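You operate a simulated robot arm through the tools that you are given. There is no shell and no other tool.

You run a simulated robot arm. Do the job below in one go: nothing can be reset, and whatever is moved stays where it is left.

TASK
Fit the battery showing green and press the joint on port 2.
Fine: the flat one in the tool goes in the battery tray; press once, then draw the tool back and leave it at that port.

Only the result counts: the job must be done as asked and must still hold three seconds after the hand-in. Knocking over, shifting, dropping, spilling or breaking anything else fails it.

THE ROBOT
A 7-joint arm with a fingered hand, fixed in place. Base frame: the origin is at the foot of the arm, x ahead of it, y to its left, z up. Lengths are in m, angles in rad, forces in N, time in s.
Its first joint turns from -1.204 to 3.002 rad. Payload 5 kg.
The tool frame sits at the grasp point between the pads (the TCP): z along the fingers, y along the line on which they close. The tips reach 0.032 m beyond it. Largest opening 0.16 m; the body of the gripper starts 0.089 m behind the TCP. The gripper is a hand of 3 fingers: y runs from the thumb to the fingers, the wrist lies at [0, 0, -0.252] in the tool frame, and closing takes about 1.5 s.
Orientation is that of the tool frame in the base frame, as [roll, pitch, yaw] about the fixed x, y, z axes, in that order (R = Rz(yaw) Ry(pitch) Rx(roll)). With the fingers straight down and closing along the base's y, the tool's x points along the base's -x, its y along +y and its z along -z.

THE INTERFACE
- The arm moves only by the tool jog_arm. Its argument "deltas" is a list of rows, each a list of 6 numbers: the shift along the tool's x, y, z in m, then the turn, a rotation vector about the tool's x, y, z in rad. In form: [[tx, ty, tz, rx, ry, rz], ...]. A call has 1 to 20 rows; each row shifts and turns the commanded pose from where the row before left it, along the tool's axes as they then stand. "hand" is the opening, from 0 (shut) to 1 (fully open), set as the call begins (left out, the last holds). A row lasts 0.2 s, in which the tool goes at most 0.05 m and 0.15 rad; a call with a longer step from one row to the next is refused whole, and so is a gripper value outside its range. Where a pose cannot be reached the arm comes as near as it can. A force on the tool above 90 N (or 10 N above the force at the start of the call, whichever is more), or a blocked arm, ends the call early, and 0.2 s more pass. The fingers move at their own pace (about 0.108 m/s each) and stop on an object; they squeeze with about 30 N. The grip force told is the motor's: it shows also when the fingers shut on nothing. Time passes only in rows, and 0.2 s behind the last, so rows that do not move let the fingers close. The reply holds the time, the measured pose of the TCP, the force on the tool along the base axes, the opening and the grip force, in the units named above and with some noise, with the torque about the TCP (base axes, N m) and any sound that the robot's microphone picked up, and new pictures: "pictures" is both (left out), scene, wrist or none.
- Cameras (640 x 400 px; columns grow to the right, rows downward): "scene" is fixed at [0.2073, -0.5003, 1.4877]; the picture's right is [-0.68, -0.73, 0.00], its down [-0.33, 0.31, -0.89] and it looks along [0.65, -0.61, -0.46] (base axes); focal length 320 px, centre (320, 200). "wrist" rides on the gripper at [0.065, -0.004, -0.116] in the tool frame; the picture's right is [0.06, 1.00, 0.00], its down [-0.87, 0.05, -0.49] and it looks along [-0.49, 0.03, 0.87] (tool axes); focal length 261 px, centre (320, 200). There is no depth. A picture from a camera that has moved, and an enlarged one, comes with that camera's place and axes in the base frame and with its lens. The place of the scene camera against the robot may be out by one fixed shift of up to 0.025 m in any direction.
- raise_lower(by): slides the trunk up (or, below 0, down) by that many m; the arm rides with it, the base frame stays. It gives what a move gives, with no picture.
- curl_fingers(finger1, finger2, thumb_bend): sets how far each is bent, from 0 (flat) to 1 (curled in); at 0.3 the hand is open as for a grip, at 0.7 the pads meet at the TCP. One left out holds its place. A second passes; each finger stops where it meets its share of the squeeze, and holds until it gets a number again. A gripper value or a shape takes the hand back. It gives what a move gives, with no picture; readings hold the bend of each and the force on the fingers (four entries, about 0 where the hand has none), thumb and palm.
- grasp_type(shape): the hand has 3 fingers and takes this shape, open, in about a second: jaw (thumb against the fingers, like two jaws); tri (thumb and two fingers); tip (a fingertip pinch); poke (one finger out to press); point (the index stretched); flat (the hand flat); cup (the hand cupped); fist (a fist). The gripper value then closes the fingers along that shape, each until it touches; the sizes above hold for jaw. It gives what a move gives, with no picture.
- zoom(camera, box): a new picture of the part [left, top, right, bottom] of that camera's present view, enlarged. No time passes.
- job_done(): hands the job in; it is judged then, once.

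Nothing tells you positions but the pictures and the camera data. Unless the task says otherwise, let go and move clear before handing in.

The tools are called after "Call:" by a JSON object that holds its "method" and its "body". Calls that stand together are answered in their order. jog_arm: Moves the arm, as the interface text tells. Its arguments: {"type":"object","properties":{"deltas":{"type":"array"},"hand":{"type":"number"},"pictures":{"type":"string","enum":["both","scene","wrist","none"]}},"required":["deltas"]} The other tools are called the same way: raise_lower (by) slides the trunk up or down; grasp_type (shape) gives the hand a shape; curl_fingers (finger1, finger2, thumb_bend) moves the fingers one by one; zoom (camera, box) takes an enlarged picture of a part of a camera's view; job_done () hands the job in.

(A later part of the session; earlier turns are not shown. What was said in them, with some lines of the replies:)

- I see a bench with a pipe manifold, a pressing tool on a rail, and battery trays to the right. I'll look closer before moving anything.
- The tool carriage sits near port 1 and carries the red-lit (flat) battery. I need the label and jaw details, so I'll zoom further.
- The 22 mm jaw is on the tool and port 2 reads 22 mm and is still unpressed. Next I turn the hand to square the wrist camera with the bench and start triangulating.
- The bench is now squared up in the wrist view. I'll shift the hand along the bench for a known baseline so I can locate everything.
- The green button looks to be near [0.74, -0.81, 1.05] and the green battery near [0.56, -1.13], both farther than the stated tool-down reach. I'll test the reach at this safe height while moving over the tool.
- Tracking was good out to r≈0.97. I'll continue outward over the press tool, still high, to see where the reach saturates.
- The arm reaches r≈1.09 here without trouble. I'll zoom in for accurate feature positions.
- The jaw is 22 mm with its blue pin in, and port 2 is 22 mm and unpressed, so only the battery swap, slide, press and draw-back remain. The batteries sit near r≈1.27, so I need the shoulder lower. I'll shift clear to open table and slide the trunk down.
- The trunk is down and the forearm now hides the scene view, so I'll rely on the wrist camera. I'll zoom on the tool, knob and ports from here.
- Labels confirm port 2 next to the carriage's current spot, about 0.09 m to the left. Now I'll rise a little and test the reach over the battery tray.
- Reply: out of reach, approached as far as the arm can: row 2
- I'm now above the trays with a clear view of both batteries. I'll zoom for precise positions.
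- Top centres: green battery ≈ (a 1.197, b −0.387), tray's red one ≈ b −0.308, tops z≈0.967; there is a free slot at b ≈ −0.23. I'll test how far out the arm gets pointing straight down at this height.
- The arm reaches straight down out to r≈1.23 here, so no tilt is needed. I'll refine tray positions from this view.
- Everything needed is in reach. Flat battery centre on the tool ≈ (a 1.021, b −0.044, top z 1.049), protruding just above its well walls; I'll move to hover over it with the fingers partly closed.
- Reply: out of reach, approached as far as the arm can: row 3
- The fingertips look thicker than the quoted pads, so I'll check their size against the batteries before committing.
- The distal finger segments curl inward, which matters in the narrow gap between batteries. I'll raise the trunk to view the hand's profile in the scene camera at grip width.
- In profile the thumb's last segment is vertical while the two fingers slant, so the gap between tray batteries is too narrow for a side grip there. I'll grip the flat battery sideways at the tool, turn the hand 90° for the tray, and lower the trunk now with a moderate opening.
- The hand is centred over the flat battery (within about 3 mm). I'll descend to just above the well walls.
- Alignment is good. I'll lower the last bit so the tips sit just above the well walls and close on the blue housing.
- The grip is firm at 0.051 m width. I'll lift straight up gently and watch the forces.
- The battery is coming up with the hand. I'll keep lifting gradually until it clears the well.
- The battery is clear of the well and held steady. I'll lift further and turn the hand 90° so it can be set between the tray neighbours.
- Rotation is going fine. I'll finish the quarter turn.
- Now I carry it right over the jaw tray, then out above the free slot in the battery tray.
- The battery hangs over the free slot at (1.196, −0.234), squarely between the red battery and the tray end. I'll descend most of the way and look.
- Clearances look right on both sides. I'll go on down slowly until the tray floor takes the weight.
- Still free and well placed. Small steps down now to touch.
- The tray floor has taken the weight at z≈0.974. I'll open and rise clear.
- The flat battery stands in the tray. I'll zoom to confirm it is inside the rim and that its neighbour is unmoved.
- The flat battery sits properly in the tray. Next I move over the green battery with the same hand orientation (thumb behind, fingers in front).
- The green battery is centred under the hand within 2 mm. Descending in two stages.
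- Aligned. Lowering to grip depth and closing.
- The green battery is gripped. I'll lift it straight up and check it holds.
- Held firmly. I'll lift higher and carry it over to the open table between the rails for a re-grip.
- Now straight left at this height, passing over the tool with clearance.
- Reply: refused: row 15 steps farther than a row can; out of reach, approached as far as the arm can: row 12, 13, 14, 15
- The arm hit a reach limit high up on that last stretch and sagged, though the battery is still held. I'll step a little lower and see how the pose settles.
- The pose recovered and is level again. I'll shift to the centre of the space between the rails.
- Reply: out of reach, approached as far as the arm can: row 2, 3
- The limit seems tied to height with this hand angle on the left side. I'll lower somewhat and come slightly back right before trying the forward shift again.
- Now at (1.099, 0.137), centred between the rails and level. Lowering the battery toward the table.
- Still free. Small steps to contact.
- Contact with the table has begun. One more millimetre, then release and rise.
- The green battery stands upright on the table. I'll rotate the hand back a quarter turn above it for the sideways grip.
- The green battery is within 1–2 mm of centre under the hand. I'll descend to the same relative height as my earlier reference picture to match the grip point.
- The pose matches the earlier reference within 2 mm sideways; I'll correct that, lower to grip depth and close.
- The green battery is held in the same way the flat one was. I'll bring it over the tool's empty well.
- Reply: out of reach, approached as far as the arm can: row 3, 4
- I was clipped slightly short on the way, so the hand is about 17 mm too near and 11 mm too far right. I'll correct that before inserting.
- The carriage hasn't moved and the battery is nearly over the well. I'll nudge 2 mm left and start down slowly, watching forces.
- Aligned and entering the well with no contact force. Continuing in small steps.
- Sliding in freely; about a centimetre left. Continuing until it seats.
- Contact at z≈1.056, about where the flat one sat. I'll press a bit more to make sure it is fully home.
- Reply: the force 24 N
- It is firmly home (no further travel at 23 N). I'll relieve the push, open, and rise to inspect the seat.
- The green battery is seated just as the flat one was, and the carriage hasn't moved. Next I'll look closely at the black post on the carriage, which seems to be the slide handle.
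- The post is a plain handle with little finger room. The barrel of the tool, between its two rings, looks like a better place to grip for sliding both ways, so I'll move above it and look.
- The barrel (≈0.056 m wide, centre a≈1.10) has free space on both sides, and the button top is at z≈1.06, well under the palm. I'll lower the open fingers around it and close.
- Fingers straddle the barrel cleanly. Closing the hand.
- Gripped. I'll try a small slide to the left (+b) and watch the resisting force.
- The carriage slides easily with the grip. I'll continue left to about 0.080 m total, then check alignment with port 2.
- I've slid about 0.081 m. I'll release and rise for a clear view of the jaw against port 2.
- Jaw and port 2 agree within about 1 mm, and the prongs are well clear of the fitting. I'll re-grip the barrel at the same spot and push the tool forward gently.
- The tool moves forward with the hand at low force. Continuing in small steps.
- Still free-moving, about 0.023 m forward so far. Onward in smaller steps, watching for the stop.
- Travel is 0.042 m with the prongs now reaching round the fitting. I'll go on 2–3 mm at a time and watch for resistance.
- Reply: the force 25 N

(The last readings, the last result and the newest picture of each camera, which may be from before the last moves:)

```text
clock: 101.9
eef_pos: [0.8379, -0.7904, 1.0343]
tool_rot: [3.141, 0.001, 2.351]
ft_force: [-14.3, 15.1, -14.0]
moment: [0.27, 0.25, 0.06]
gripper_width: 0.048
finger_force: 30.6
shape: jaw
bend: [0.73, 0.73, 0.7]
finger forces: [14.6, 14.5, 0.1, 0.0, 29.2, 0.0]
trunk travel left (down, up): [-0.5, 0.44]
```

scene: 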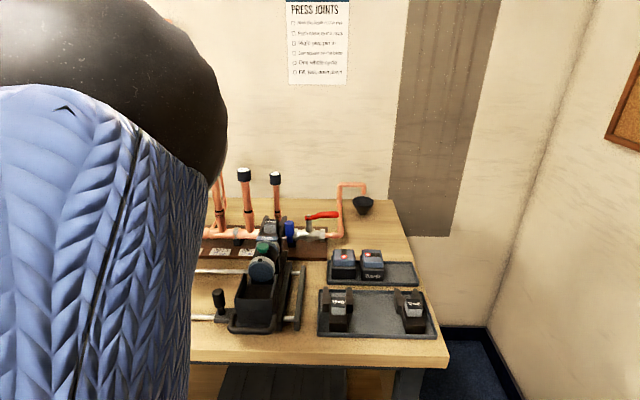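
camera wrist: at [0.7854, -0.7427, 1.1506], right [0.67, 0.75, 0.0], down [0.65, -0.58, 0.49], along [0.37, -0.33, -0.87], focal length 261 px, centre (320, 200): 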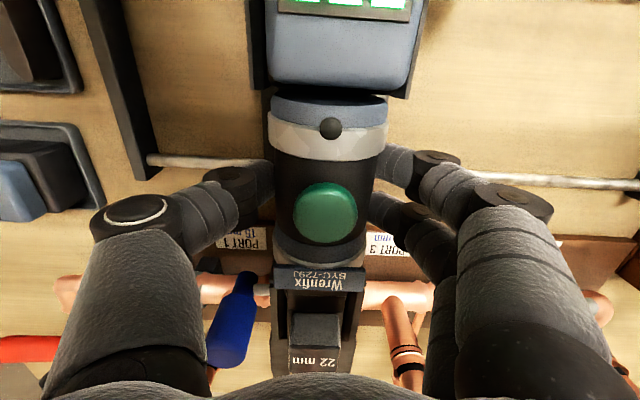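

A firm stop at 0.049 m of travel: the jaw is home on the fitting. I'll relieve the push, release and rise to verify.

Call:
{"method": "jog_arm", "body": {"deltas": [[0.002, 0, 0, 0, 0, 0], [0, 0, 0, 0, 0, 0]], "pictures": "none"}}

Call:
{"method": "jog_arm", "body": {"deltas": [[0, 0, 0, 0, 0, 0], [0, 0, 0, 0, 0, 0], [0, 0, 0, 0, 0, 0], [0, 0, 0, 0, 0, 0]], "hand": 0.5, "pictures": "none"}}

Call:
{"method": "jog_arm", "body": {"deltas": [[0, 0, -0.025, 0, 0, 0], [0, 0, -0.025, 0, 0, 0], [0, 0, -0.025, 0, 0, 0], [0, 0, -0.02, 0, 0, 0], [0, 0, 0, 0, 0, 0]], "pictures": "wrist"}}

Call:
{"method": "zoom", "body": {"camera": "wrist", "box": [220, 170, 460, 340]}}

```text
clock: 102.5
eef_pos: [0.8394, -0.7913, 1.0348]
tool_rot: [3.142, 0.0, 2.351]
ft_force: [-7.0, 4.0, -11.6]
moment: [0.08, 0.12, 0.01]
gripper_width: 0.048
finger_force: 30.2
shape: jaw
bend: [0.73, 0.73, 0.7]
finger forces: [14.3, 14.3, 0.1, 0.0, 29.3, 0.0]
trunk travel left (down, up): [-0.5, 0.44]
```

```text
clock: 103.5
eef_pos: [0.8377, -0.7908, 1.0351]
tool_rot: [3.14, 0.001, 2.353]
ft_force: [0.2, -0.2, 0.6]
moment: [0.01, 0.03, -0.01]
gripper_width: 0.0793
finger_force: 0.1
shape: jaw
bend: [0.72, 0.72, 0.7]
finger forces: [0.1, 0.0, 0.0, 0.1, 0.0, 0.0]
trunk travel left (down, up): [-0.5, 0.44]
```

```text
clock: 104.7
eef_pos: [0.82, -0.7817, 1.118]
tool_rot: [3.137, 0.007, 2.351]
ft_force: [0.4, -0.3, 0.3]
moment: [-0.06, -0.04, -0.02]
gripper_width: 0.0797
finger_force: 0.1
shape: jaw
bend: [0.72, 0.72, 0.7]
finger forces: [0.2, 0.1, 0.0, 0.0, 0.0, 0.0]
out of reach, approached as far as the arm can: row 3, 4
trunk travel left (down, up): [-0.5, 0.44]
camera wrist: at [0.7708, -0.7392, 1.2338], right [0.67, 0.75, 0.0], down [0.65, -0.58, 0.5], along [0.37, -0.33, -0.87], focal length 261 px, centre (320, 200)
```

wrist: 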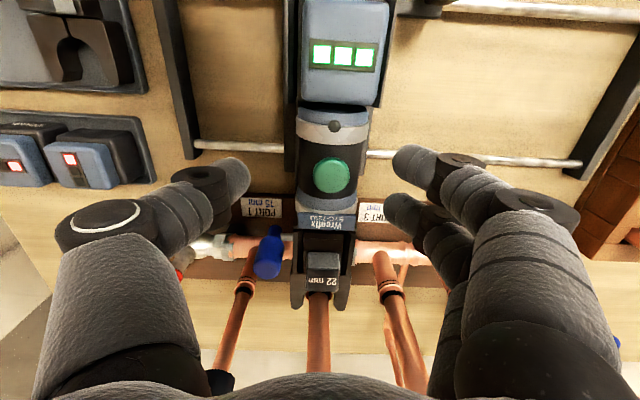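

```text
2.35 times, centred on (340, 255) of wrist
camera zoom: at [0.7708, -0.7392, 1.2338], right [0.67, 0.75, 0.0], down [0.65, -0.58, 0.5], along [0.37, -0.33, -0.87], focal length 613 px, centre (273, 71)
```

zoom: 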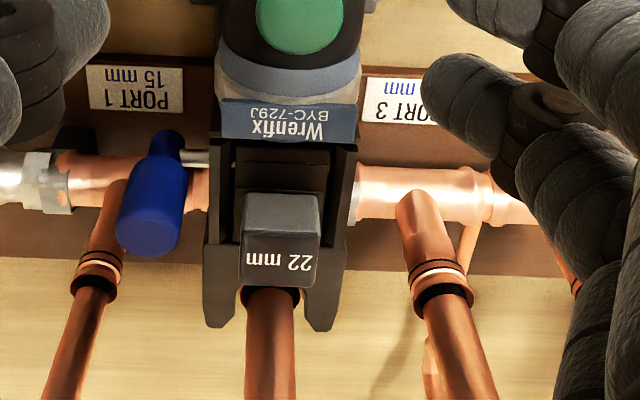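

The jaw sits squarely round port 2's pipe. Before pressing, I'll raise the trunk for headroom and take the poke shape to see where its fingertip is.

Call:
{"method": "raise_lower", "body": {"by": 0.1}}

Call:
{"method": "grasp_type", "body": {"shape": "poke"}}

Call:
{"method": "jog_arm", "body": {"deltas": [[0, 0, 0, 0, 0, 0]], "pictures": "both"}}

```text
clock: 106.1
eef_pos: [0.8199, -0.7838, 1.2167]
tool_rot: [3.139, 0.005, 2.351]
ft_force: [-0.2, 0.4, -0.2]
moment: [0.01, -0.03, -0.03]
gripper_width: 0.0796
finger_force: 0.1
shape: jaw
bend: [0.72, 0.72, 0.7]
finger forces: [0.1, 0.0, 0.0, 0.1, 0.1, 0.1]
trunk travel left (down, up): [-0.6, 0.34]
```

```text
clock: 107.0
eef_pos: [0.8202, -0.7837, 1.2173]
tool_rot: [3.139, 0.006, 2.351]
ft_force: [0.1, 0.1, -0.5]
moment: [-0.03, -0.02, 0.06]
gripper_width: 0.0
finger_force: 0.0
shape: poke
bend: [1.0, 1.0, 0.46]
finger forces: [0.0, 0.0, 0.1, 0.1, 0.0, 0.1]
trunk travel left (down, up): [-0.6, 0.34]
```

```text
clock: 107.4
eef_pos: [0.8203, -0.7835, 1.2177]
tool_rot: [3.139, 0.004, 2.349]
ft_force: [0.6, 0.1, 0.3]
moment: [-0.01, -0.06, -0.04]
gripper_width: 0.0
finger_force: 0.0
shape: poke
bend: [1.0, 1.0, 0.46]
finger forces: [0.0, 0.0, 0.0, 0.0, 0.1, 0.0]
trunk travel left (down, up): [-0.6, 0.34]
camera wrist: at [0.7714, -0.7395, 1.333], right [0.67, 0.75, 0.0], down [0.65, -0.58, 0.5], along [0.37, -0.33, -0.87], focal length 261 px, centre (320, 200)
```

scene: 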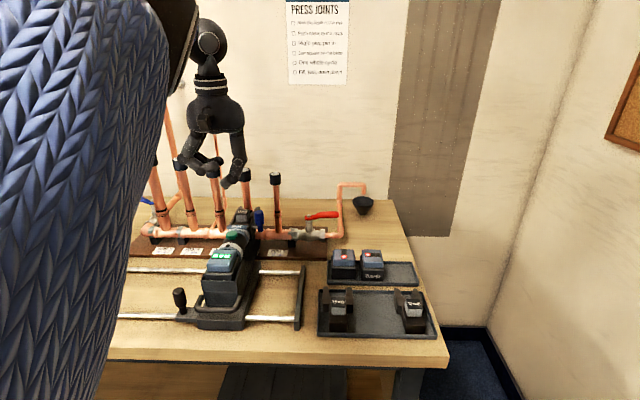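
wrist: 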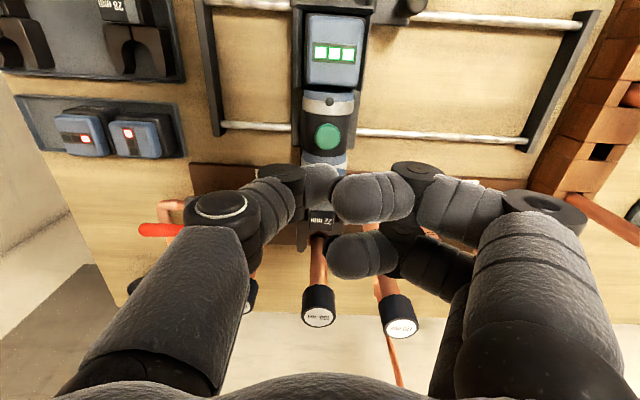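

The poke shape curls both fingers and leaves the thumb out. I'll check the profile in the scene view.

Call:
{"method": "zoom", "body": {"camera": "scene", "box": [140, 80, 300, 220]}}

Call:
{"method": "zoom", "body": {"camera": "scene", "box": [170, 190, 310, 340]}}

Call:
{"method": "zoom", "body": {"camera": "wrist", "box": [220, 100, 460, 300]}}

```text
2.86 times, centred on (220, 150) of scene
camera zoom: at [0.2073, -0.5003, 1.4877], right [-0.68, -0.73, 0.0], down [-0.33, 0.31, -0.89], along [0.65, -0.61, -0.46], focal length 914 px, centre (606, 343)
```

zoom: 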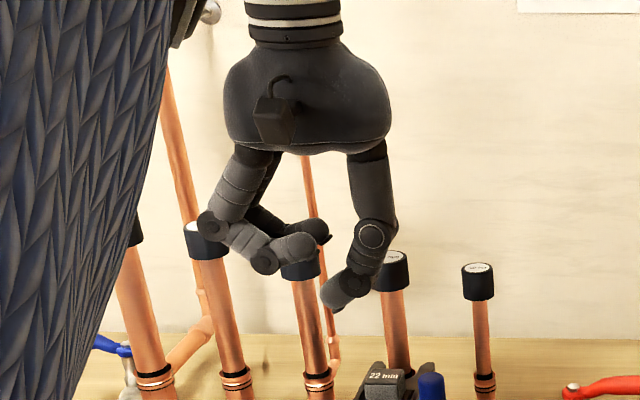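

```text
2.67 times, centred on (240, 265) of scene
camera zoom: at [0.2073, -0.5003, 1.4877], right [-0.68, -0.73, 0.0], down [-0.33, 0.31, -0.89], along [0.65, -0.61, -0.46], focal length 853 px, centre (533, 27)
```

zoom: 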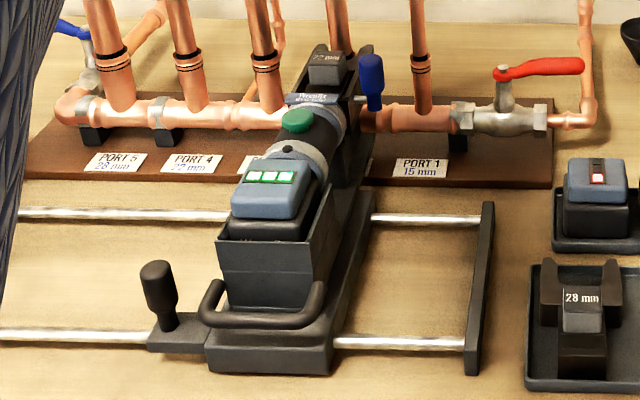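

```text
2.00 times, centred on (340, 200) of wrist
camera zoom: at [0.7714, -0.7395, 1.333], right [0.67, 0.75, 0.0], down [0.65, -0.58, 0.5], along [0.37, -0.33, -0.87], focal length 521 px, centre (280, 200)
```

zoom: 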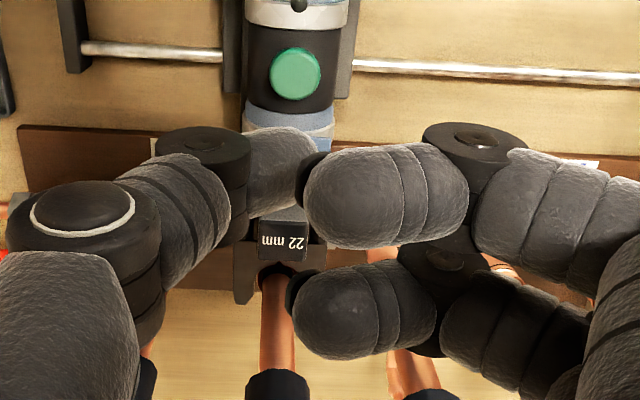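

In this shape the thumb tip lies on the tool axis, 0.032 m beyond the TCP, with the curled fingers higher up. I'll move over the green button and come down near it.

Call:
{"method": "jog_arm", "body": {"deltas": [[-0.006, 0.0045, 0.02, 0, 0, 0], [-0.0055, 0.0045, 0.02, 0, 0, 0], [0, 0, 0.02, 0, 0, 0], [0, 0, 0.02, 0, 0, 0], [0, 0, 0.012, 0, 0, 0], [0, 0, 0, 0, 0, 0]], "pictures": "both"}}

Call:
{"method": "zoom", "body": {"camera": "scene", "box": [180, 160, 310, 290]}}

Call:
{"method": "zoom", "body": {"camera": "wrist", "box": [220, 80, 420, 240]}}

```text
clock: 108.8
eef_pos: [0.8353, -0.7851, 1.1253]
tool_rot: [3.139, 0.005, 2.351]
ft_force: [0.8, 0.4, 0.0]
moment: [0.02, 0.03, 0.02]
gripper_width: 0.0
finger_force: 0.1
shape: poke
bend: [1.0, 1.0, 0.46]
finger forces: [0.1, 0.0, 0.1, 0.0, 0.0, 0.0]
trunk travel left (down, up): [-0.6, 0.34]
camera wrist: at [0.7869, -0.741, 1.2405], right [0.67, 0.75, 0.0], down [0.65, -0.58, 0.5], along [0.37, -0.33, -0.87], focal length 261 px, centre (320, 200)
```

scene: 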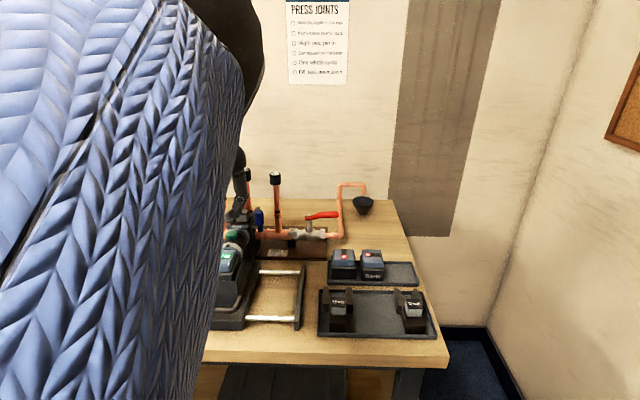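
wrist: 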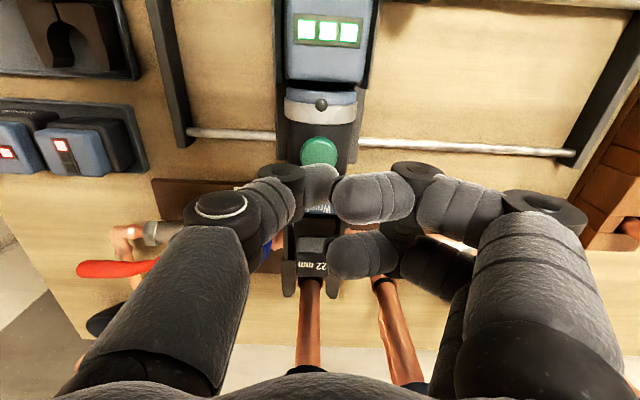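

```text
3.08 times, centred on (245, 225) of scene
camera zoom: at [0.2073, -0.5003, 1.4877], right [-0.68, -0.73, 0.0], down [-0.33, 0.31, -0.89], along [0.65, -0.61, -0.46], focal length 984 px, centre (551, 123)
```

zoom: 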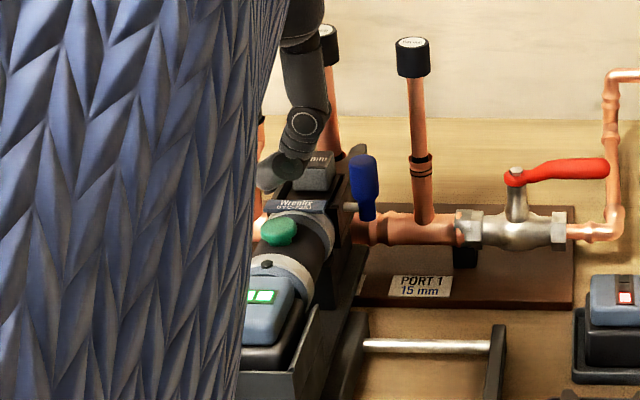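

```text
2.50 times, centred on (320, 160) of wrist
camera zoom: at [0.7869, -0.741, 1.2405], right [0.67, 0.75, 0.0], down [0.65, -0.58, 0.5], along [0.37, -0.33, -0.87], focal length 652 px, centre (320, 300)
```

zoom: 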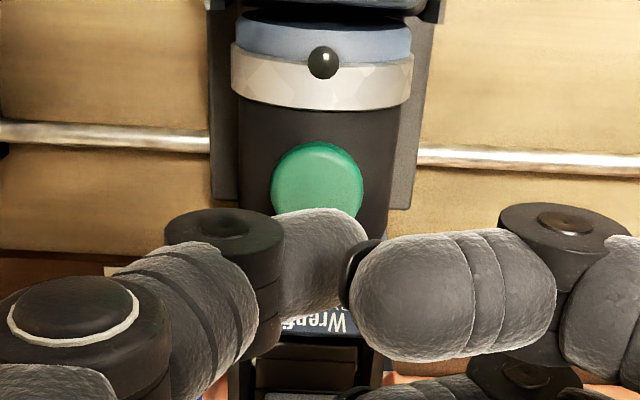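

The button is directly under the thumb tip. Descending to just above it, then pressing once in small steps.

Call:
{"method": "jog_arm", "body": {"deltas": [[0, -0.003, 0.01, 0, 0, 0], [0, 0, 0.01, 0, 0, 0], [0, 0, 0.008, 0, 0, 0], [0, 0, 0, 0, 0, 0]], "pictures": "wrist"}}

Call:
{"method": "zoom", "body": {"camera": "wrist", "box": [220, 80, 420, 240]}}

Call:
{"method": "zoom", "body": {"camera": "scene", "box": [220, 180, 290, 270]}}

```text
clock: 109.8
eef_pos: [0.8327, -0.7857, 1.0974]
tool_rot: [3.137, 0.004, 2.351]
ft_force: [-0.3, 0.7, 0.5]
moment: [0.01, 0.02, -0.03]
gripper_width: 0.0002
finger_force: 0.0
shape: poke
bend: [1.0, 1.0, 0.46]
finger forces: [0.0, 0.0, 0.0, 0.1, 0.1, 0.0]
trunk travel left (down, up): [-0.6, 0.34]
camera wrist: at [0.7847, -0.7433, 1.2133], right [0.67, 0.75, 0.0], down [0.65, -0.58, 0.5], along [0.37, -0.33, -0.87], focal length 261 px, centre (320, 200)
```

wrist: 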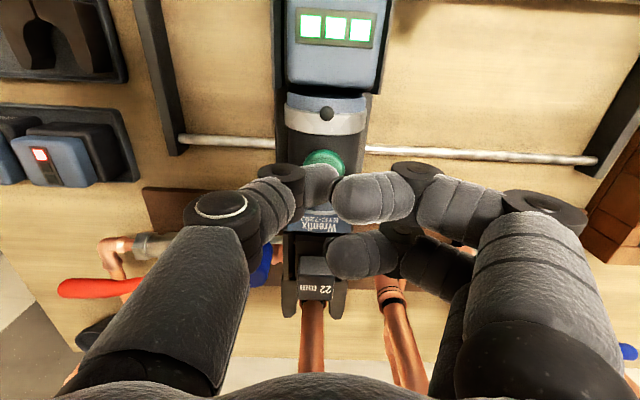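

```text
2.50 times, centred on (320, 160) of wrist
camera zoom: at [0.7847, -0.7433, 1.2133], right [0.67, 0.75, 0.0], down [0.65, -0.58, 0.5], along [0.37, -0.33, -0.87], focal length 652 px, centre (320, 300)
```

zoom: 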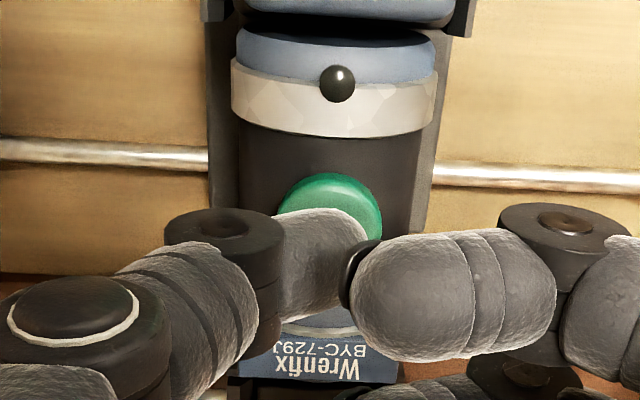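

```text
4.44 times, centred on (255, 225) of scene
camera zoom: at [0.2073, -0.5003, 1.4877], right [-0.68, -0.73, 0.0], down [-0.33, 0.31, -0.89], along [0.65, -0.61, -0.46], focal length 1422 px, centre (609, 89)
```

zoom: 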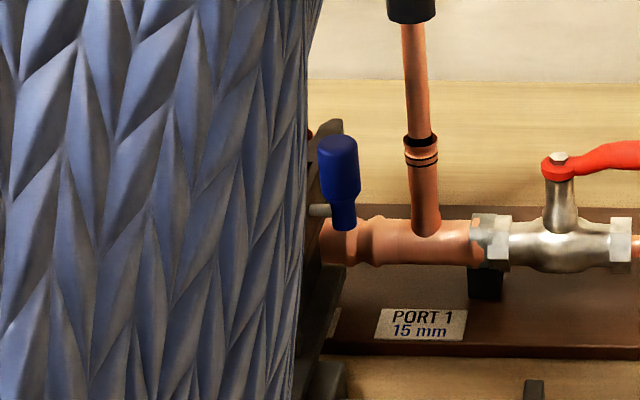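

Aligned over the button. Pressing now in small steps.

Call:
{"method": "jog_arm", "body": {"deltas": [[0, 0, 0.003, 0, 0, 0], [0, 0, 0.003, 0, 0, 0], [0, 0, 0, 0, 0, 0]], "pictures": "none"}}

Call:
{"method": "jog_arm", "body": {"deltas": [[0, 0, 0.002, 0, 0, 0], [0, 0, 0, 0, 0, 0]], "pictures": "none"}}

Call:
{"method": "jog_arm", "body": {"deltas": [[0, 0, 0.002, 0, 0, 0], [0, 0, 0, 0, 0, 0]], "pictures": "none"}}

```text
clock: 110.6
eef_pos: [0.8335, -0.7881, 1.0929]
tool_rot: [3.138, 0.006, 2.351]
ft_force: [-0.2, -0.4, 0.9]
moment: [0.0, 0.01, -0.03]
gripper_width: 0.0002
finger_force: 0.1
shape: poke
bend: [1.0, 1.0, 0.46]
finger forces: [0.1, 0.0, 0.0, 0.0, 0.2, 0.0]
trunk travel left (down, up): [-0.6, 0.34]
```

```text
clock: 111.2
eef_pos: [0.8337, -0.788, 1.0902]
tool_rot: [3.137, 0.006, 2.351]
ft_force: [1.1, -1.2, 1.7]
moment: [0.03, 0.0, -0.03]
gripper_width: 0.0003
finger_force: 0.1
shape: poke
bend: [1.0, 1.0, 0.46]
finger forces: [0.1, 0.1, 0.0, 0.0, 1.2, 0.0]
trunk travel left (down, up): [-0.6, 0.34]
```

```text
clock: 111.8
eef_pos: [0.8326, -0.7878, 1.0887]
tool_rot: [3.139, 0.007, 2.349]
ft_force: [0.1, -0.4, 2.8]
moment: [-0.02, 0.01, 0.04]
gripper_width: 0.0002
finger_force: 0.1
shape: poke
bend: [1.0, 1.0, 0.46]
finger forces: [0.1, 0.0, 0.0, 0.0, 2.4, 0.0]
trunk travel left (down, up): [-0.6, 0.34]
heard: click
```

A click was heard, so the press has registered. I'll hold still and listen for the cycle.

Call:
{"method": "jog_arm", "body": {"deltas": [[0, 0, 0, 0, 0, 0], [0, 0, 0, 0, 0, 0], [0, 0, 0, 0, 0, 0]], "pictures": "wrist"}}

```text
clock: 112.6
eef_pos: [0.8325, -0.7873, 1.0881]
tool_rot: [3.138, 0.003, 2.35]
ft_force: [1.2, -0.5, 1.8]
moment: [0.01, -0.02, -0.01]
gripper_width: 0.0001
finger_force: 0.0
shape: poke
bend: [1.0, 1.0, 0.46]
finger forces: [0.0, 0.1, 0.1, 0.0, 2.3, 0.1]
trunk travel left (down, up): [-0.6, 0.34]
camera wrist: at [0.7842, -0.7437, 1.2035], right [0.67, 0.75, 0.0], down [0.65, -0.58, 0.5], along [0.37, -0.33, -0.87], focal length 261 px, centre (320, 200)
```

wrist: 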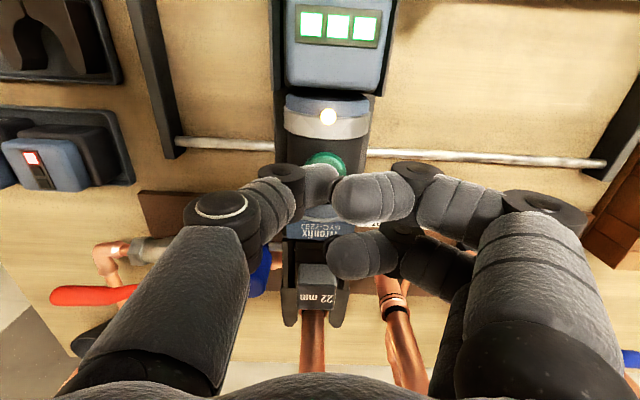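

The lamp on the ring has lit, so the cycle is running. I'll keep still and watch the lamp and jaw.

Call:
{"method": "zoom", "body": {"camera": "wrist", "box": [260, 80, 400, 180]}}

Call:
{"method": "jog_arm", "body": {"deltas": [[0, 0, 0, 0, 0, 0], [0, 0, 0, 0, 0, 0], [0, 0, 0, 0, 0, 0], [0, 0, 0, 0, 0, 0], [0, 0, 0, 0, 0, 0]], "pictures": "wrist"}}

Call:
{"method": "zoom", "body": {"camera": "wrist", "box": [260, 80, 400, 180]}}

```text
4.00 times, centred on (330, 130) of wrist
camera zoom: at [0.7842, -0.7437, 1.2035], right [0.67, 0.75, 0.0], down [0.65, -0.58, 0.5], along [0.37, -0.33, -0.87], focal length 1043 px, centre (280, 480)
```

zoom: 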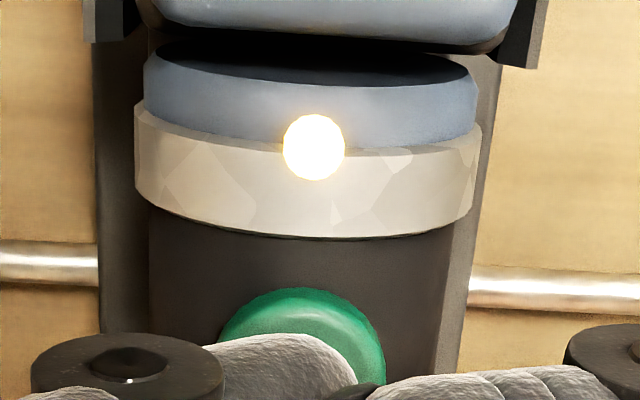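

```text
clock: 113.8
eef_pos: [0.8319, -0.7886, 1.0888]
tool_rot: [3.138, 0.006, 2.35]
ft_force: [0.2, -0.4, 1.7]
moment: [-0.02, -0.03, -0.02]
gripper_width: 0.0002
finger_force: 0.1
shape: poke
bend: [1.0, 1.0, 0.46]
finger forces: [0.0, 0.0, 0.0, 0.1, 2.2, 0.0]
trunk travel left (down, up): [-0.6, 0.34]
camera wrist: at [0.7842, -0.7437, 1.2035], right [0.67, 0.75, 0.0], down [0.65, -0.58, 0.5], along [0.37, -0.33, -0.87], focal length 261 px, centre (320, 200)
```

wrist: 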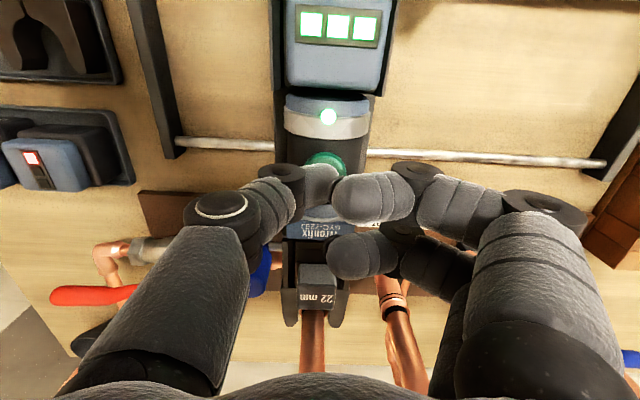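

```text
4.00 times, centred on (330, 130) of wrist
camera zoom: at [0.7842, -0.7437, 1.2035], right [0.67, 0.75, 0.0], down [0.65, -0.58, 0.5], along [0.37, -0.33, -0.87], focal length 1043 px, centre (280, 480)
```

zoom: 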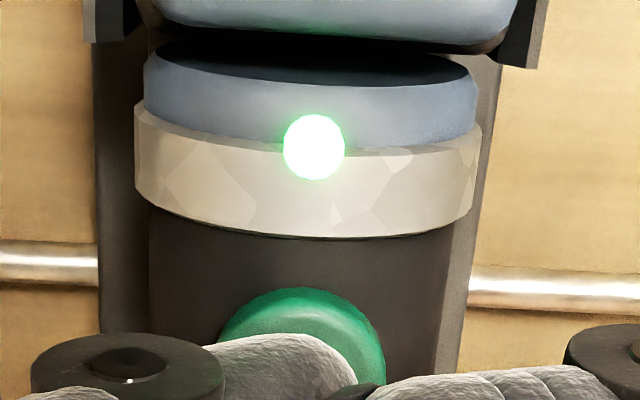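

The lamp has turned green: the whole cycle is done. I'll lift straight off the button and return to the jaw shape well above the tool.

Call:
{"method": "jog_arm", "body": {"deltas": [[0, 0, -0.01, 0, 0, 0], [0, 0, -0.02, 0, 0, 0], [0, 0, -0.025, 0, 0, 0], [0, 0, -0.025, 0, 0, 0], [0, 0, -0.025, 0, 0, 0], [0, 0, 0, 0, 0, 0]], "pictures": "wrist"}}

Call:
{"method": "grasp_type", "body": {"shape": "jaw"}}

Call:
{"method": "jog_arm", "body": {"deltas": [[0, 0, 0, 0, 0, 0], [0, 0, 0, 0, 0, 0], [0, 0, 0, 0, 0, 0], [0, 0, 0, 0, 0, 0], [0, 0, 0, 0, 0, 0]], "hand": 0.5, "pictures": "both"}}

```text
clock: 115.2
eef_pos: [0.8329, -0.7878, 1.1928]
tool_rot: [3.14, 0.004, 2.35]
ft_force: [0.5, 0.3, 0.5]
moment: [0.01, -0.03, 0.0]
gripper_width: 0.0
finger_force: 0.0
shape: poke
bend: [1.0, 1.0, 0.46]
finger forces: [0.1, 0.1, 0.1, 0.1, 0.1, 0.0]
trunk travel left (down, up): [-0.6, 0.34]
camera wrist: at [0.7833, -0.7438, 1.3079], right [0.67, 0.75, 0.0], down [0.65, -0.58, 0.5], along [0.37, -0.33, -0.87], focal length 261 px, centre (320, 200)
```

wrist: 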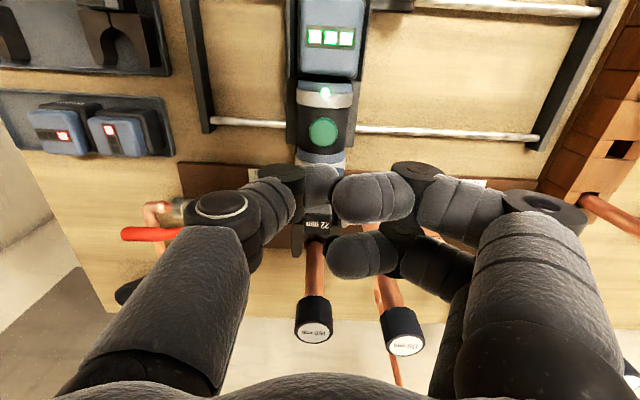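

```text
clock: 116.1
eef_pos: [0.8339, -0.7874, 1.1918]
tool_rot: [3.139, 0.004, 2.352]
ft_force: [-0.1, -0.1, -0.5]
moment: [-0.01, 0.0, 0.0]
gripper_width: 0.1597
finger_force: 0.0
shape: jaw
bend: [0.3, 0.3, 0.3]
finger forces: [0.0, 0.0, 0.0, 0.1, 0.1, 0.0]
trunk travel left (down, up): [-0.6, 0.34]
```

```text
clock: 117.3
eef_pos: [0.8327, -0.7873, 1.191]
tool_rot: [3.139, 0.007, 2.35]
ft_force: [-0.2, -0.2, -0.7]
moment: [-0.01, 0.02, -0.02]
gripper_width: 0.0807
finger_force: 0.0
shape: jaw
bend: [0.72, 0.72, 0.7]
finger forces: [0.0, 0.1, 0.1, 0.1, 0.0, 0.0]
trunk travel left (down, up): [-0.6, 0.34]
camera wrist: at [0.7842, -0.7438, 1.3072], right [0.67, 0.75, 0.0], down [0.65, -0.58, 0.5], along [0.37, -0.33, -0.87], focal length 261 px, centre (320, 200)
```

scene: 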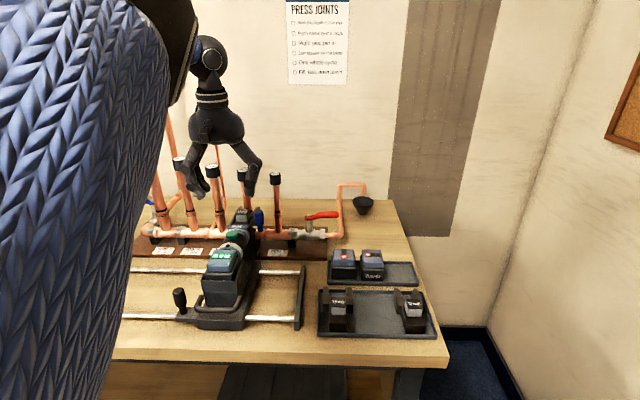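
wrist: 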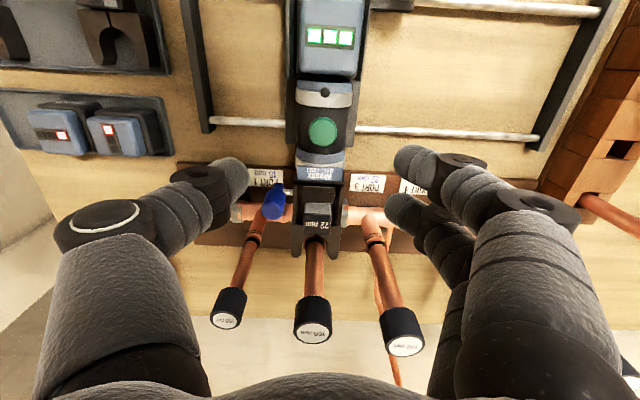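

The lamp is out again and the tool is still at port 2. I'll lower around the barrel again and grip it to draw the tool back.

Call:
{"method": "zoom", "body": {"camera": "wrist", "box": [220, 170, 420, 300]}}

Call:
{"method": "jog_arm", "body": {"deltas": [[-0.004, 0.002, 0.025, 0, 0, 0], [0, 0, 0.025, 0, 0, 0], [0, 0, 0.025, 0, 0, 0], [0, 0, 0.025, 0, 0, 0], [0, 0, 0.025, 0, 0, 0], [0, 0, 0.02, 0, 0, 0], [0, 0, 0.01, 0, 0, 0], [0, 0, 0, 0, 0, 0]], "pictures": "wrist"}}

```text
3.08 times, centred on (320, 235) of wrist
camera zoom: at [0.7842, -0.7438, 1.3072], right [0.67, 0.75, 0.0], down [0.65, -0.58, 0.5], along [0.37, -0.33, -0.87], focal length 802 px, centre (320, 92)
```

zoom: 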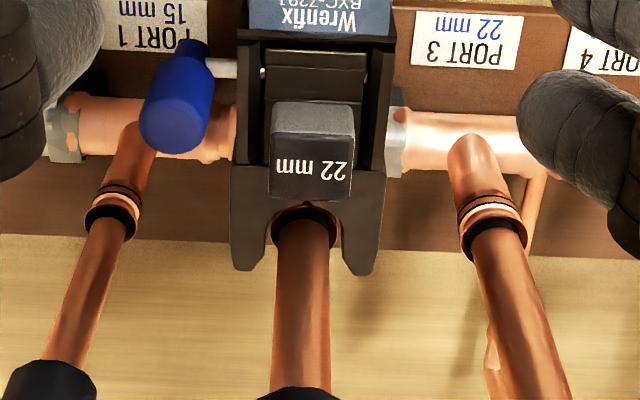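

```text
clock: 119.1
eef_pos: [0.838, -0.7884, 1.0383]
tool_rot: [3.138, 0.006, 2.351]
ft_force: [-1.0, 0.0, -0.8]
moment: [0.03, -0.01, -0.03]
gripper_width: 0.0808
finger_force: 0.0
shape: jaw
bend: [0.72, 0.72, 0.7]
finger forces: [0.1, 0.0, 0.0, 0.1, 0.0, 0.0]
trunk travel left (down, up): [-0.6, 0.34]
camera wrist: at [0.7887, -0.7445, 1.1537], right [0.67, 0.75, 0.0], down [0.65, -0.58, 0.5], along [0.37, -0.33, -0.87], focal length 261 px, centre (320, 200)
```

wrist: 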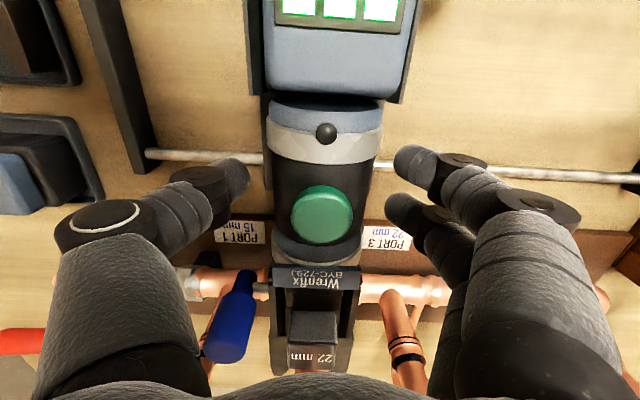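

Positioned as before. Closing on the barrel.

Call:
{"method": "jog_arm", "body": {"deltas": [[0, 0, 0, 0, 0, 0], [0, 0, 0, 0, 0, 0], [0, 0, 0, 0, 0, 0], [0, 0, 0, 0, 0, 0], [0, 0, 0, 0, 0, 0], [0, 0, 0, 0, 0, 0], [0, 0, 0, 0, 0, 0]], "hand": 0.0, "pictures": "none"}}

Call:
{"method": "jog_arm", "body": {"deltas": [[0.004, 0, 0, 0, 0, 0], [0.004, 0, 0, 0, 0, 0], [0.004, 0, 0, 0, 0, 0], [0, 0, 0, 0, 0, 0]], "pictures": "wrist"}}

```text
clock: 120.7
eef_pos: [0.8383, -0.7877, 1.0375]
tool_rot: [3.139, 0.006, 2.352]
ft_force: [-1.2, 0.7, -3.1]
moment: [-0.06, 0.08, -0.01]
gripper_width: 0.0494
finger_force: 29.9
shape: jaw
bend: [0.73, 0.73, 0.7]
finger forces: [13.8, 13.6, 0.0, 0.1, 27.2, 0.0]
trunk travel left (down, up): [-0.6, 0.34]
```

```text
clock: 121.7
eef_pos: [0.8293, -0.7797, 1.0386]
tool_rot: [3.139, 0.006, 2.35]
ft_force: [1.5, -1.6, -0.2]
moment: [-0.08, 0.05, 0.03]
gripper_width: 0.0492
finger_force: 30.2
shape: jaw
bend: [0.73, 0.73, 0.7]
finger forces: [14.0, 13.6, 0.0, 0.0, 28.1, 0.1]
trunk travel left (down, up): [-0.6, 0.34]
camera wrist: at [0.7805, -0.7361, 1.1534], right [0.67, 0.75, 0.0], down [0.65, -0.58, 0.5], along [0.37, -0.33, -0.87], focal length 261 px, centre (320, 200)
```

wrist: 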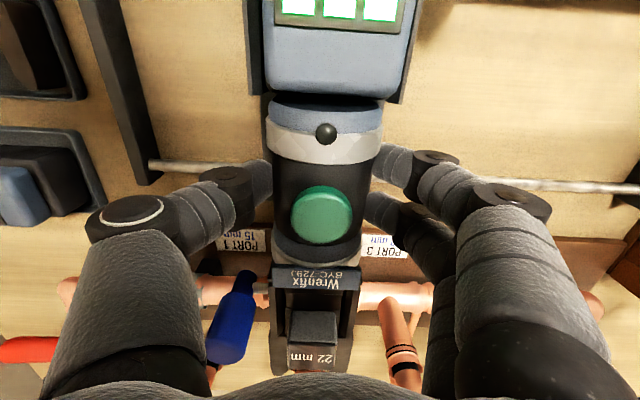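

The tool is drawing back smoothly. Continuing to its original back position.

Call:
{"method": "jog_arm", "body": {"deltas": [[0.004, 0, 0, 0, 0, 0], [0.004, 0, 0, 0, 0, 0], [0.004, 0, 0, 0, 0, 0], [0.004, 0, 0, 0, 0, 0], [0.004, 0, 0, 0, 0, 0], [0.004, 0, 0, 0, 0, 0], [0, 0, 0, 0, 0, 0]], "pictures": "none"}}

Call:
{"method": "jog_arm", "body": {"deltas": [[0.003, 0, 0, 0, 0, 0], [0.003, 0, 0, 0, 0, 0], [0.003, 0, 0, 0, 0, 0], [0, 0, 0, 0, 0, 0]], "pictures": "wrist"}}

```text
clock: 123.3
eef_pos: [0.8112, -0.7624, 1.0374]
tool_rot: [3.138, 0.005, 2.351]
ft_force: [-0.9, 1.3, 0.9]
moment: [-0.03, 0.08, -0.01]
gripper_width: 0.0495
finger_force: 29.8
shape: jaw
bend: [0.73, 0.73, 0.7]
finger forces: [14.3, 14.2, 0.1, 0.1, 28.3, 0.1]
trunk travel left (down, up): [-0.6, 0.34]
```

```text
clock: 124.3
eef_pos: [0.8053, -0.7563, 1.0378]
tool_rot: [3.137, 0.006, 2.351]
ft_force: [-1.9, 0.3, 1.8]
moment: [-0.07, 0.1, 0.0]
gripper_width: 0.0494
finger_force: 29.8
shape: jaw
bend: [0.73, 0.73, 0.7]
finger forces: [13.9, 13.7, 0.0, 0.2, 28.9, 0.0]
trunk travel left (down, up): [-0.6, 0.34]
camera wrist: at [0.7571, -0.7127, 1.1533], right [0.67, 0.75, 0.0], down [0.65, -0.58, 0.5], along [0.37, -0.33, -0.87], focal length 261 px, centre (320, 200)
```

wrist: 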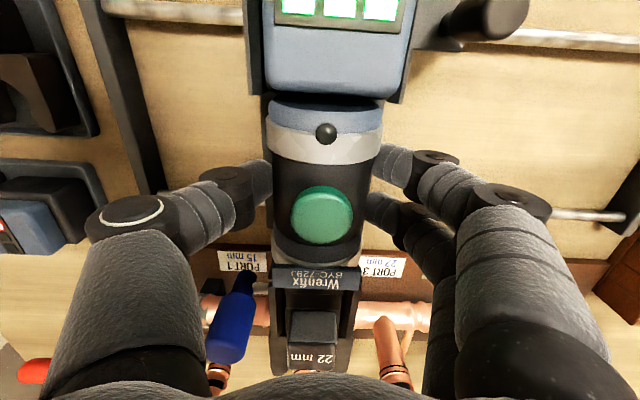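

Nearly back to the start position. A few more millimetres to find the rear stop gently.

Call:
{"method": "jog_arm", "body": {"deltas": [[0.002, 0, 0, 0, 0, 0], [0.001, 0, 0, 0, 0, 0], [0, 0, 0, 0, 0, 0]], "pictures": "none"}}

Call:
{"method": "jog_arm", "body": {"deltas": [[0.002, 0, 0, 0, 0, 0], [0, 0, 0, 0, 0, 0]], "pictures": "none"}}

```text
clock: 125.1
eef_pos: [0.8034, -0.7542, 1.0387]
tool_rot: [3.139, 0.005, 2.35]
ft_force: [-0.2, -0.1, 2.8]
moment: [-0.07, 0.07, -0.03]
gripper_width: 0.0495
finger_force: 29.8
shape: jaw
bend: [0.73, 0.73, 0.7]
finger forces: [14.1, 14.1, 0.0, 0.0, 28.7, 0.1]
trunk travel left (down, up): [-0.6, 0.34]
```

```text
clock: 125.7
eef_pos: [0.8025, -0.7522, 1.0375]
tool_rot: [3.14, 0.006, 2.349]
ft_force: [0.7, 1.0, 2.0]
moment: [-0.06, 0.06, 0.06]
gripper_width: 0.0498
finger_force: 30.6
shape: jaw
bend: [0.73, 0.73, 0.7]
finger forces: [14.2, 14.1, 0.0, 0.0, 28.5, 0.0]
trunk travel left (down, up): [-0.6, 0.34]
```

The tool is fully drawn back, past its original start. Releasing and rising to check everything.

Call:
{"method": "jog_arm", "body": {"deltas": [[0, 0, 0, 0, 0, 0], [0, 0, 0, 0, 0, 0], [0, 0, 0, 0, 0, 0], [0, 0, 0, 0, 0, 0]], "hand": 0.5, "pictures": "none"}}

Call:
{"method": "jog_arm", "body": {"deltas": [[0, 0, -0.02, 0, 0, 0], [0, 0, -0.025, 0, 0, 0], [0, 0, -0.025, 0, 0, 0], [0, 0, -0.025, 0, 0, 0], [0, 0, -0.025, 0, 0, 0], [0, 0, -0.025, 0, 0, 0], [0, 0, 0, 0, 0, 0]], "pictures": "both"}}

Call:
{"method": "zoom", "body": {"camera": "wrist", "box": [220, 150, 420, 290]}}

Call:
{"method": "zoom", "body": {"camera": "scene", "box": [160, 170, 440, 345]}}

```text
clock: 126.7
eef_pos: [0.802, -0.7527, 1.0373]
tool_rot: [3.139, 0.005, 2.352]
ft_force: [0.9, 0.0, 0.6]
moment: [-0.04, -0.01, -0.03]
gripper_width: 0.0794
finger_force: 0.1
shape: jaw
bend: [0.72, 0.72, 0.7]
finger forces: [0.0, 0.0, 0.0, 0.0, 0.1, 0.0]
trunk travel left (down, up): [-0.6, 0.34]
```

```text
clock: 128.3
eef_pos: [0.8017, -0.7532, 1.18]
tool_rot: [3.138, 0.005, 2.35]
ft_force: [-0.4, -1.5, -0.1]
moment: [0.03, 0.04, -0.01]
gripper_width: 0.0794
finger_force: 0.0
shape: jaw
bend: [0.72, 0.72, 0.7]
finger forces: [0.0, 0.0, 0.1, 0.1, 0.1, 0.1]
trunk travel left (down, up): [-0.6, 0.34]
camera wrist: at [0.7529, -0.711, 1.2969], right [0.67, 0.75, 0.0], down [0.65, -0.58, 0.5], along [0.37, -0.33, -0.87], focal length 261 px, centre (320, 200)
```

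scene: 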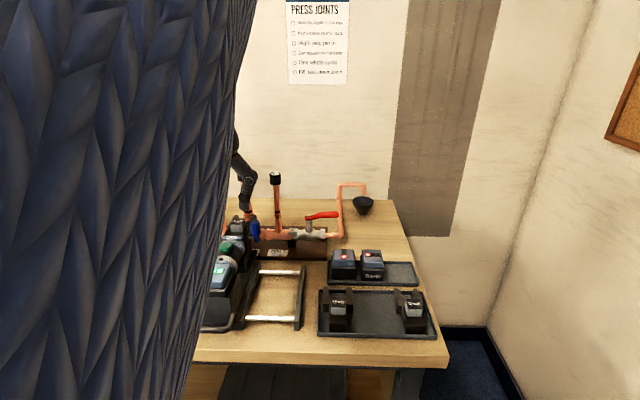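
wrist: 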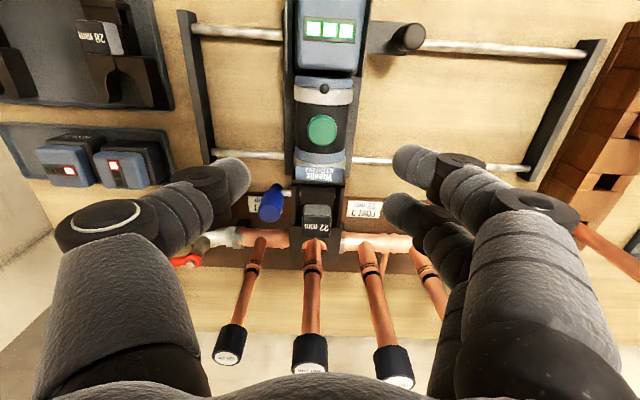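

```text
2.86 times, centred on (320, 220) of wrist
camera zoom: at [0.7529, -0.711, 1.2969], right [0.67, 0.75, 0.0], down [0.65, -0.58, 0.5], along [0.37, -0.33, -0.87], focal length 745 px, centre (320, 143)
```

zoom: 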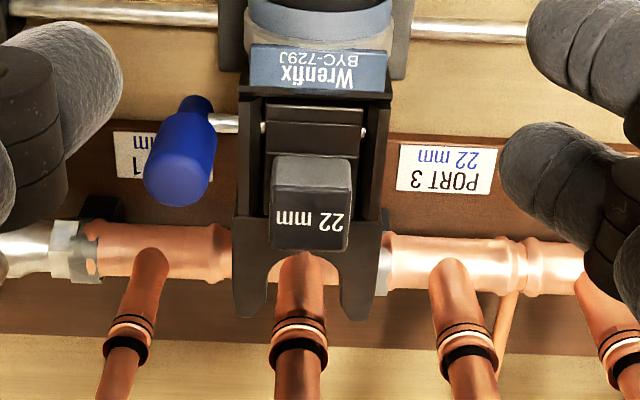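

```text
2.29 times, centred on (300, 258) of scene
camera zoom: at [0.2073, -0.5003, 1.4877], right [-0.68, -0.73, 0.0], down [-0.33, 0.31, -0.89], along [0.65, -0.61, -0.46], focal length 731 px, centre (366, 69)
```

zoom: 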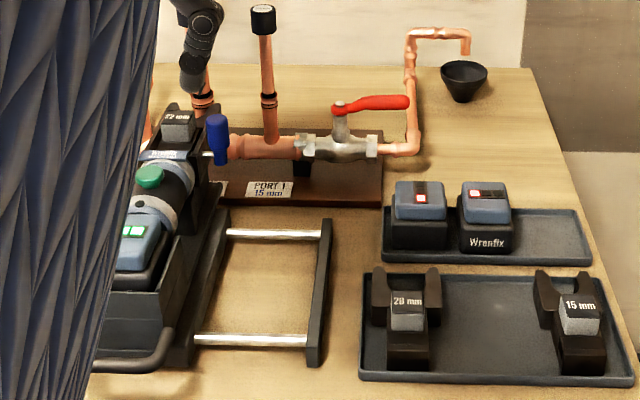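

Port 2 now shows the same pressed rings as its neighbours, and the tool is drawn back at port 2 with both tray batteries in order. I'll raise and withdraw the arm for a final look.

Call:
{"method": "raise_lower", "body": {"by": 0.1}}

Call:
{"method": "jog_arm", "body": {"deltas": [[0.03, 0, 0, 0, 0, 0], [0.04, 0, 0, 0, 0, 0], [0.04, 0, 0, 0, 0, 0], [0.04, 0, 0, 0, 0, 0], [0.04, 0.02, 0, 0, 0, 0], [0.04, 0.03, 0, 0, 0, 0], [0.03, 0.03, 0, 0, 0, 0], [0, 0.04, 0, 0, 0, 0], [0, 0.04, 0, 0, 0, 0], [0, 0.04, 0, 0, 0, 0], [0, 0, 0, 0, 0, 0]], "pictures": "both"}}

Call:
{"method": "zoom", "body": {"camera": "scene", "box": [140, 140, 320, 345]}}

Call:
{"method": "zoom", "body": {"camera": "scene", "box": [180, 180, 270, 260]}}

```text
clock: 129.6
eef_pos: [0.801, -0.7544, 1.2805]
tool_rot: [3.139, 0.006, 2.351]
ft_force: [-0.1, -0.9, 0.6]
moment: [0.02, -0.03, -0.03]
gripper_width: 0.0791
finger_force: 0.1
shape: jaw
bend: [0.72, 0.72, 0.7]
finger forces: [0.1, 0.0, 0.1, 0.0, 0.0, 0.0]
trunk travel left (down, up): [-0.7, 0.24]
```

```text
clock: 132.0
eef_pos: [0.7601, -0.4287, 1.2801]
tool_rot: [3.137, 0.004, 2.35]
ft_force: [-0.5, -0.6, 0.5]
moment: [0.03, -0.05, -0.01]
gripper_width: 0.0794
finger_force: 0.0
shape: jaw
bend: [0.72, 0.72, 0.7]
finger forces: [0.0, 0.1, 0.0, 0.1, 0.1, 0.0]
trunk travel left (down, up): [-0.7, 0.24]
camera wrist: at [0.7111, -0.3839, 1.3971], right [0.67, 0.75, 0.0], down [0.65, -0.58, 0.5], along [0.37, -0.33, -0.87], focal length 261 px, centre (320, 200)
```

scene: 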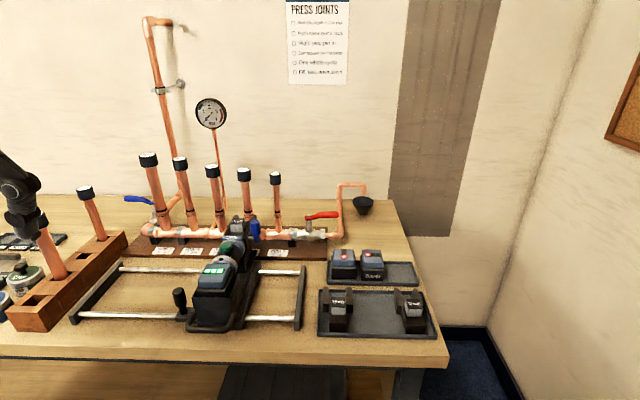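
wrist: 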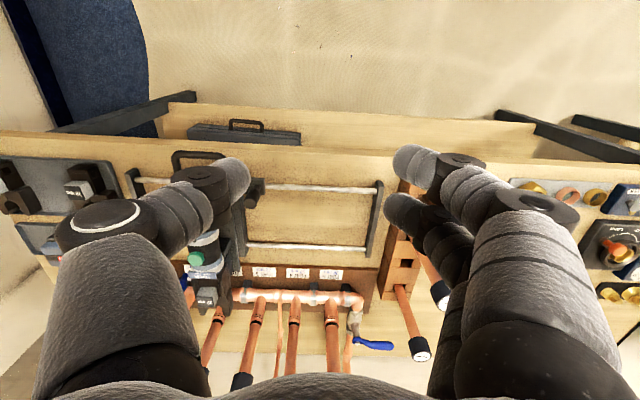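

```text
1.95 times, centred on (230, 242) of scene
camera zoom: at [0.2073, -0.5003, 1.4877], right [-0.68, -0.73, 0.0], down [-0.33, 0.31, -0.89], along [0.65, -0.61, -0.46], focal length 624 px, centre (496, 117)
```

zoom: 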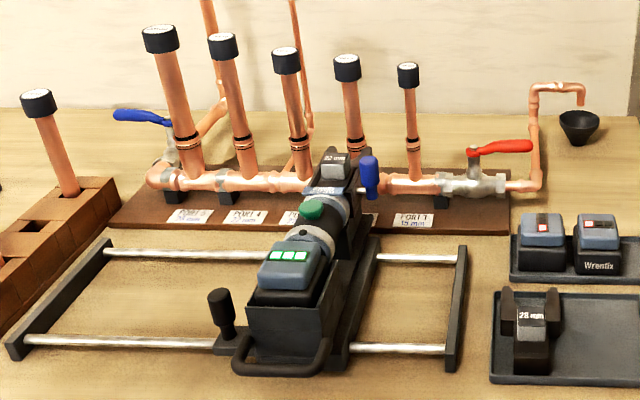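

```text
5.00 times, centred on (225, 220) of scene
camera zoom: at [0.2073, -0.5003, 1.4877], right [-0.68, -0.73, 0.0], down [-0.33, 0.31, -0.89], along [0.65, -0.61, -0.46], focal length 1600 px, centre (795, 100)
```

zoom: 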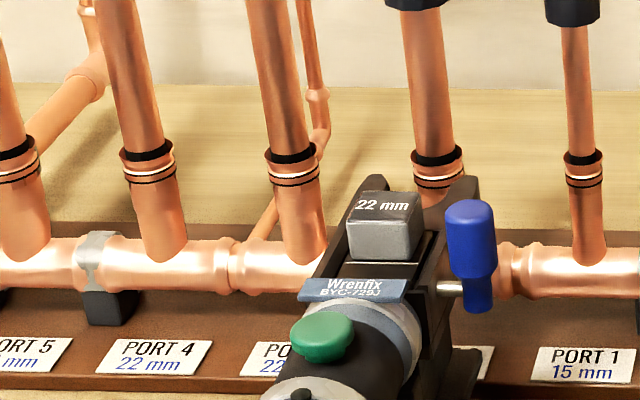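

Everything checks out: port 2 shows the pressed rings, the green battery is in the tool, and the flat one stands upright in the battery tray. The tool is drawn back at port 2, nothing else has moved, and the arm is clear, so I'm handing in.

Call:
{"method": "job_done", "body": {}}

```text
The job is handed in.
```

The job is handed in. The green battery is in the tool, port 2 is pressed, and the tool is drawn back and left at port 2.

- **Battery swap:** The flat battery stands upright in the free slot of the battery tray, turned a quarter turn from its neighbour. I set the green battery on the bench briefly to change my grip, then seated it in the tool until it would go no further.
- **Press:** The 22 mm jaw with its pin in matched port 2. I pressed the button once; it clicked, and the lamp lit and then turned green. The joint now shows the same pressed rings as the others.
- **Tool and bench:** I saw nothing else on the bench shifted or knocked over, and the arm was clear of the bench before I handed in.
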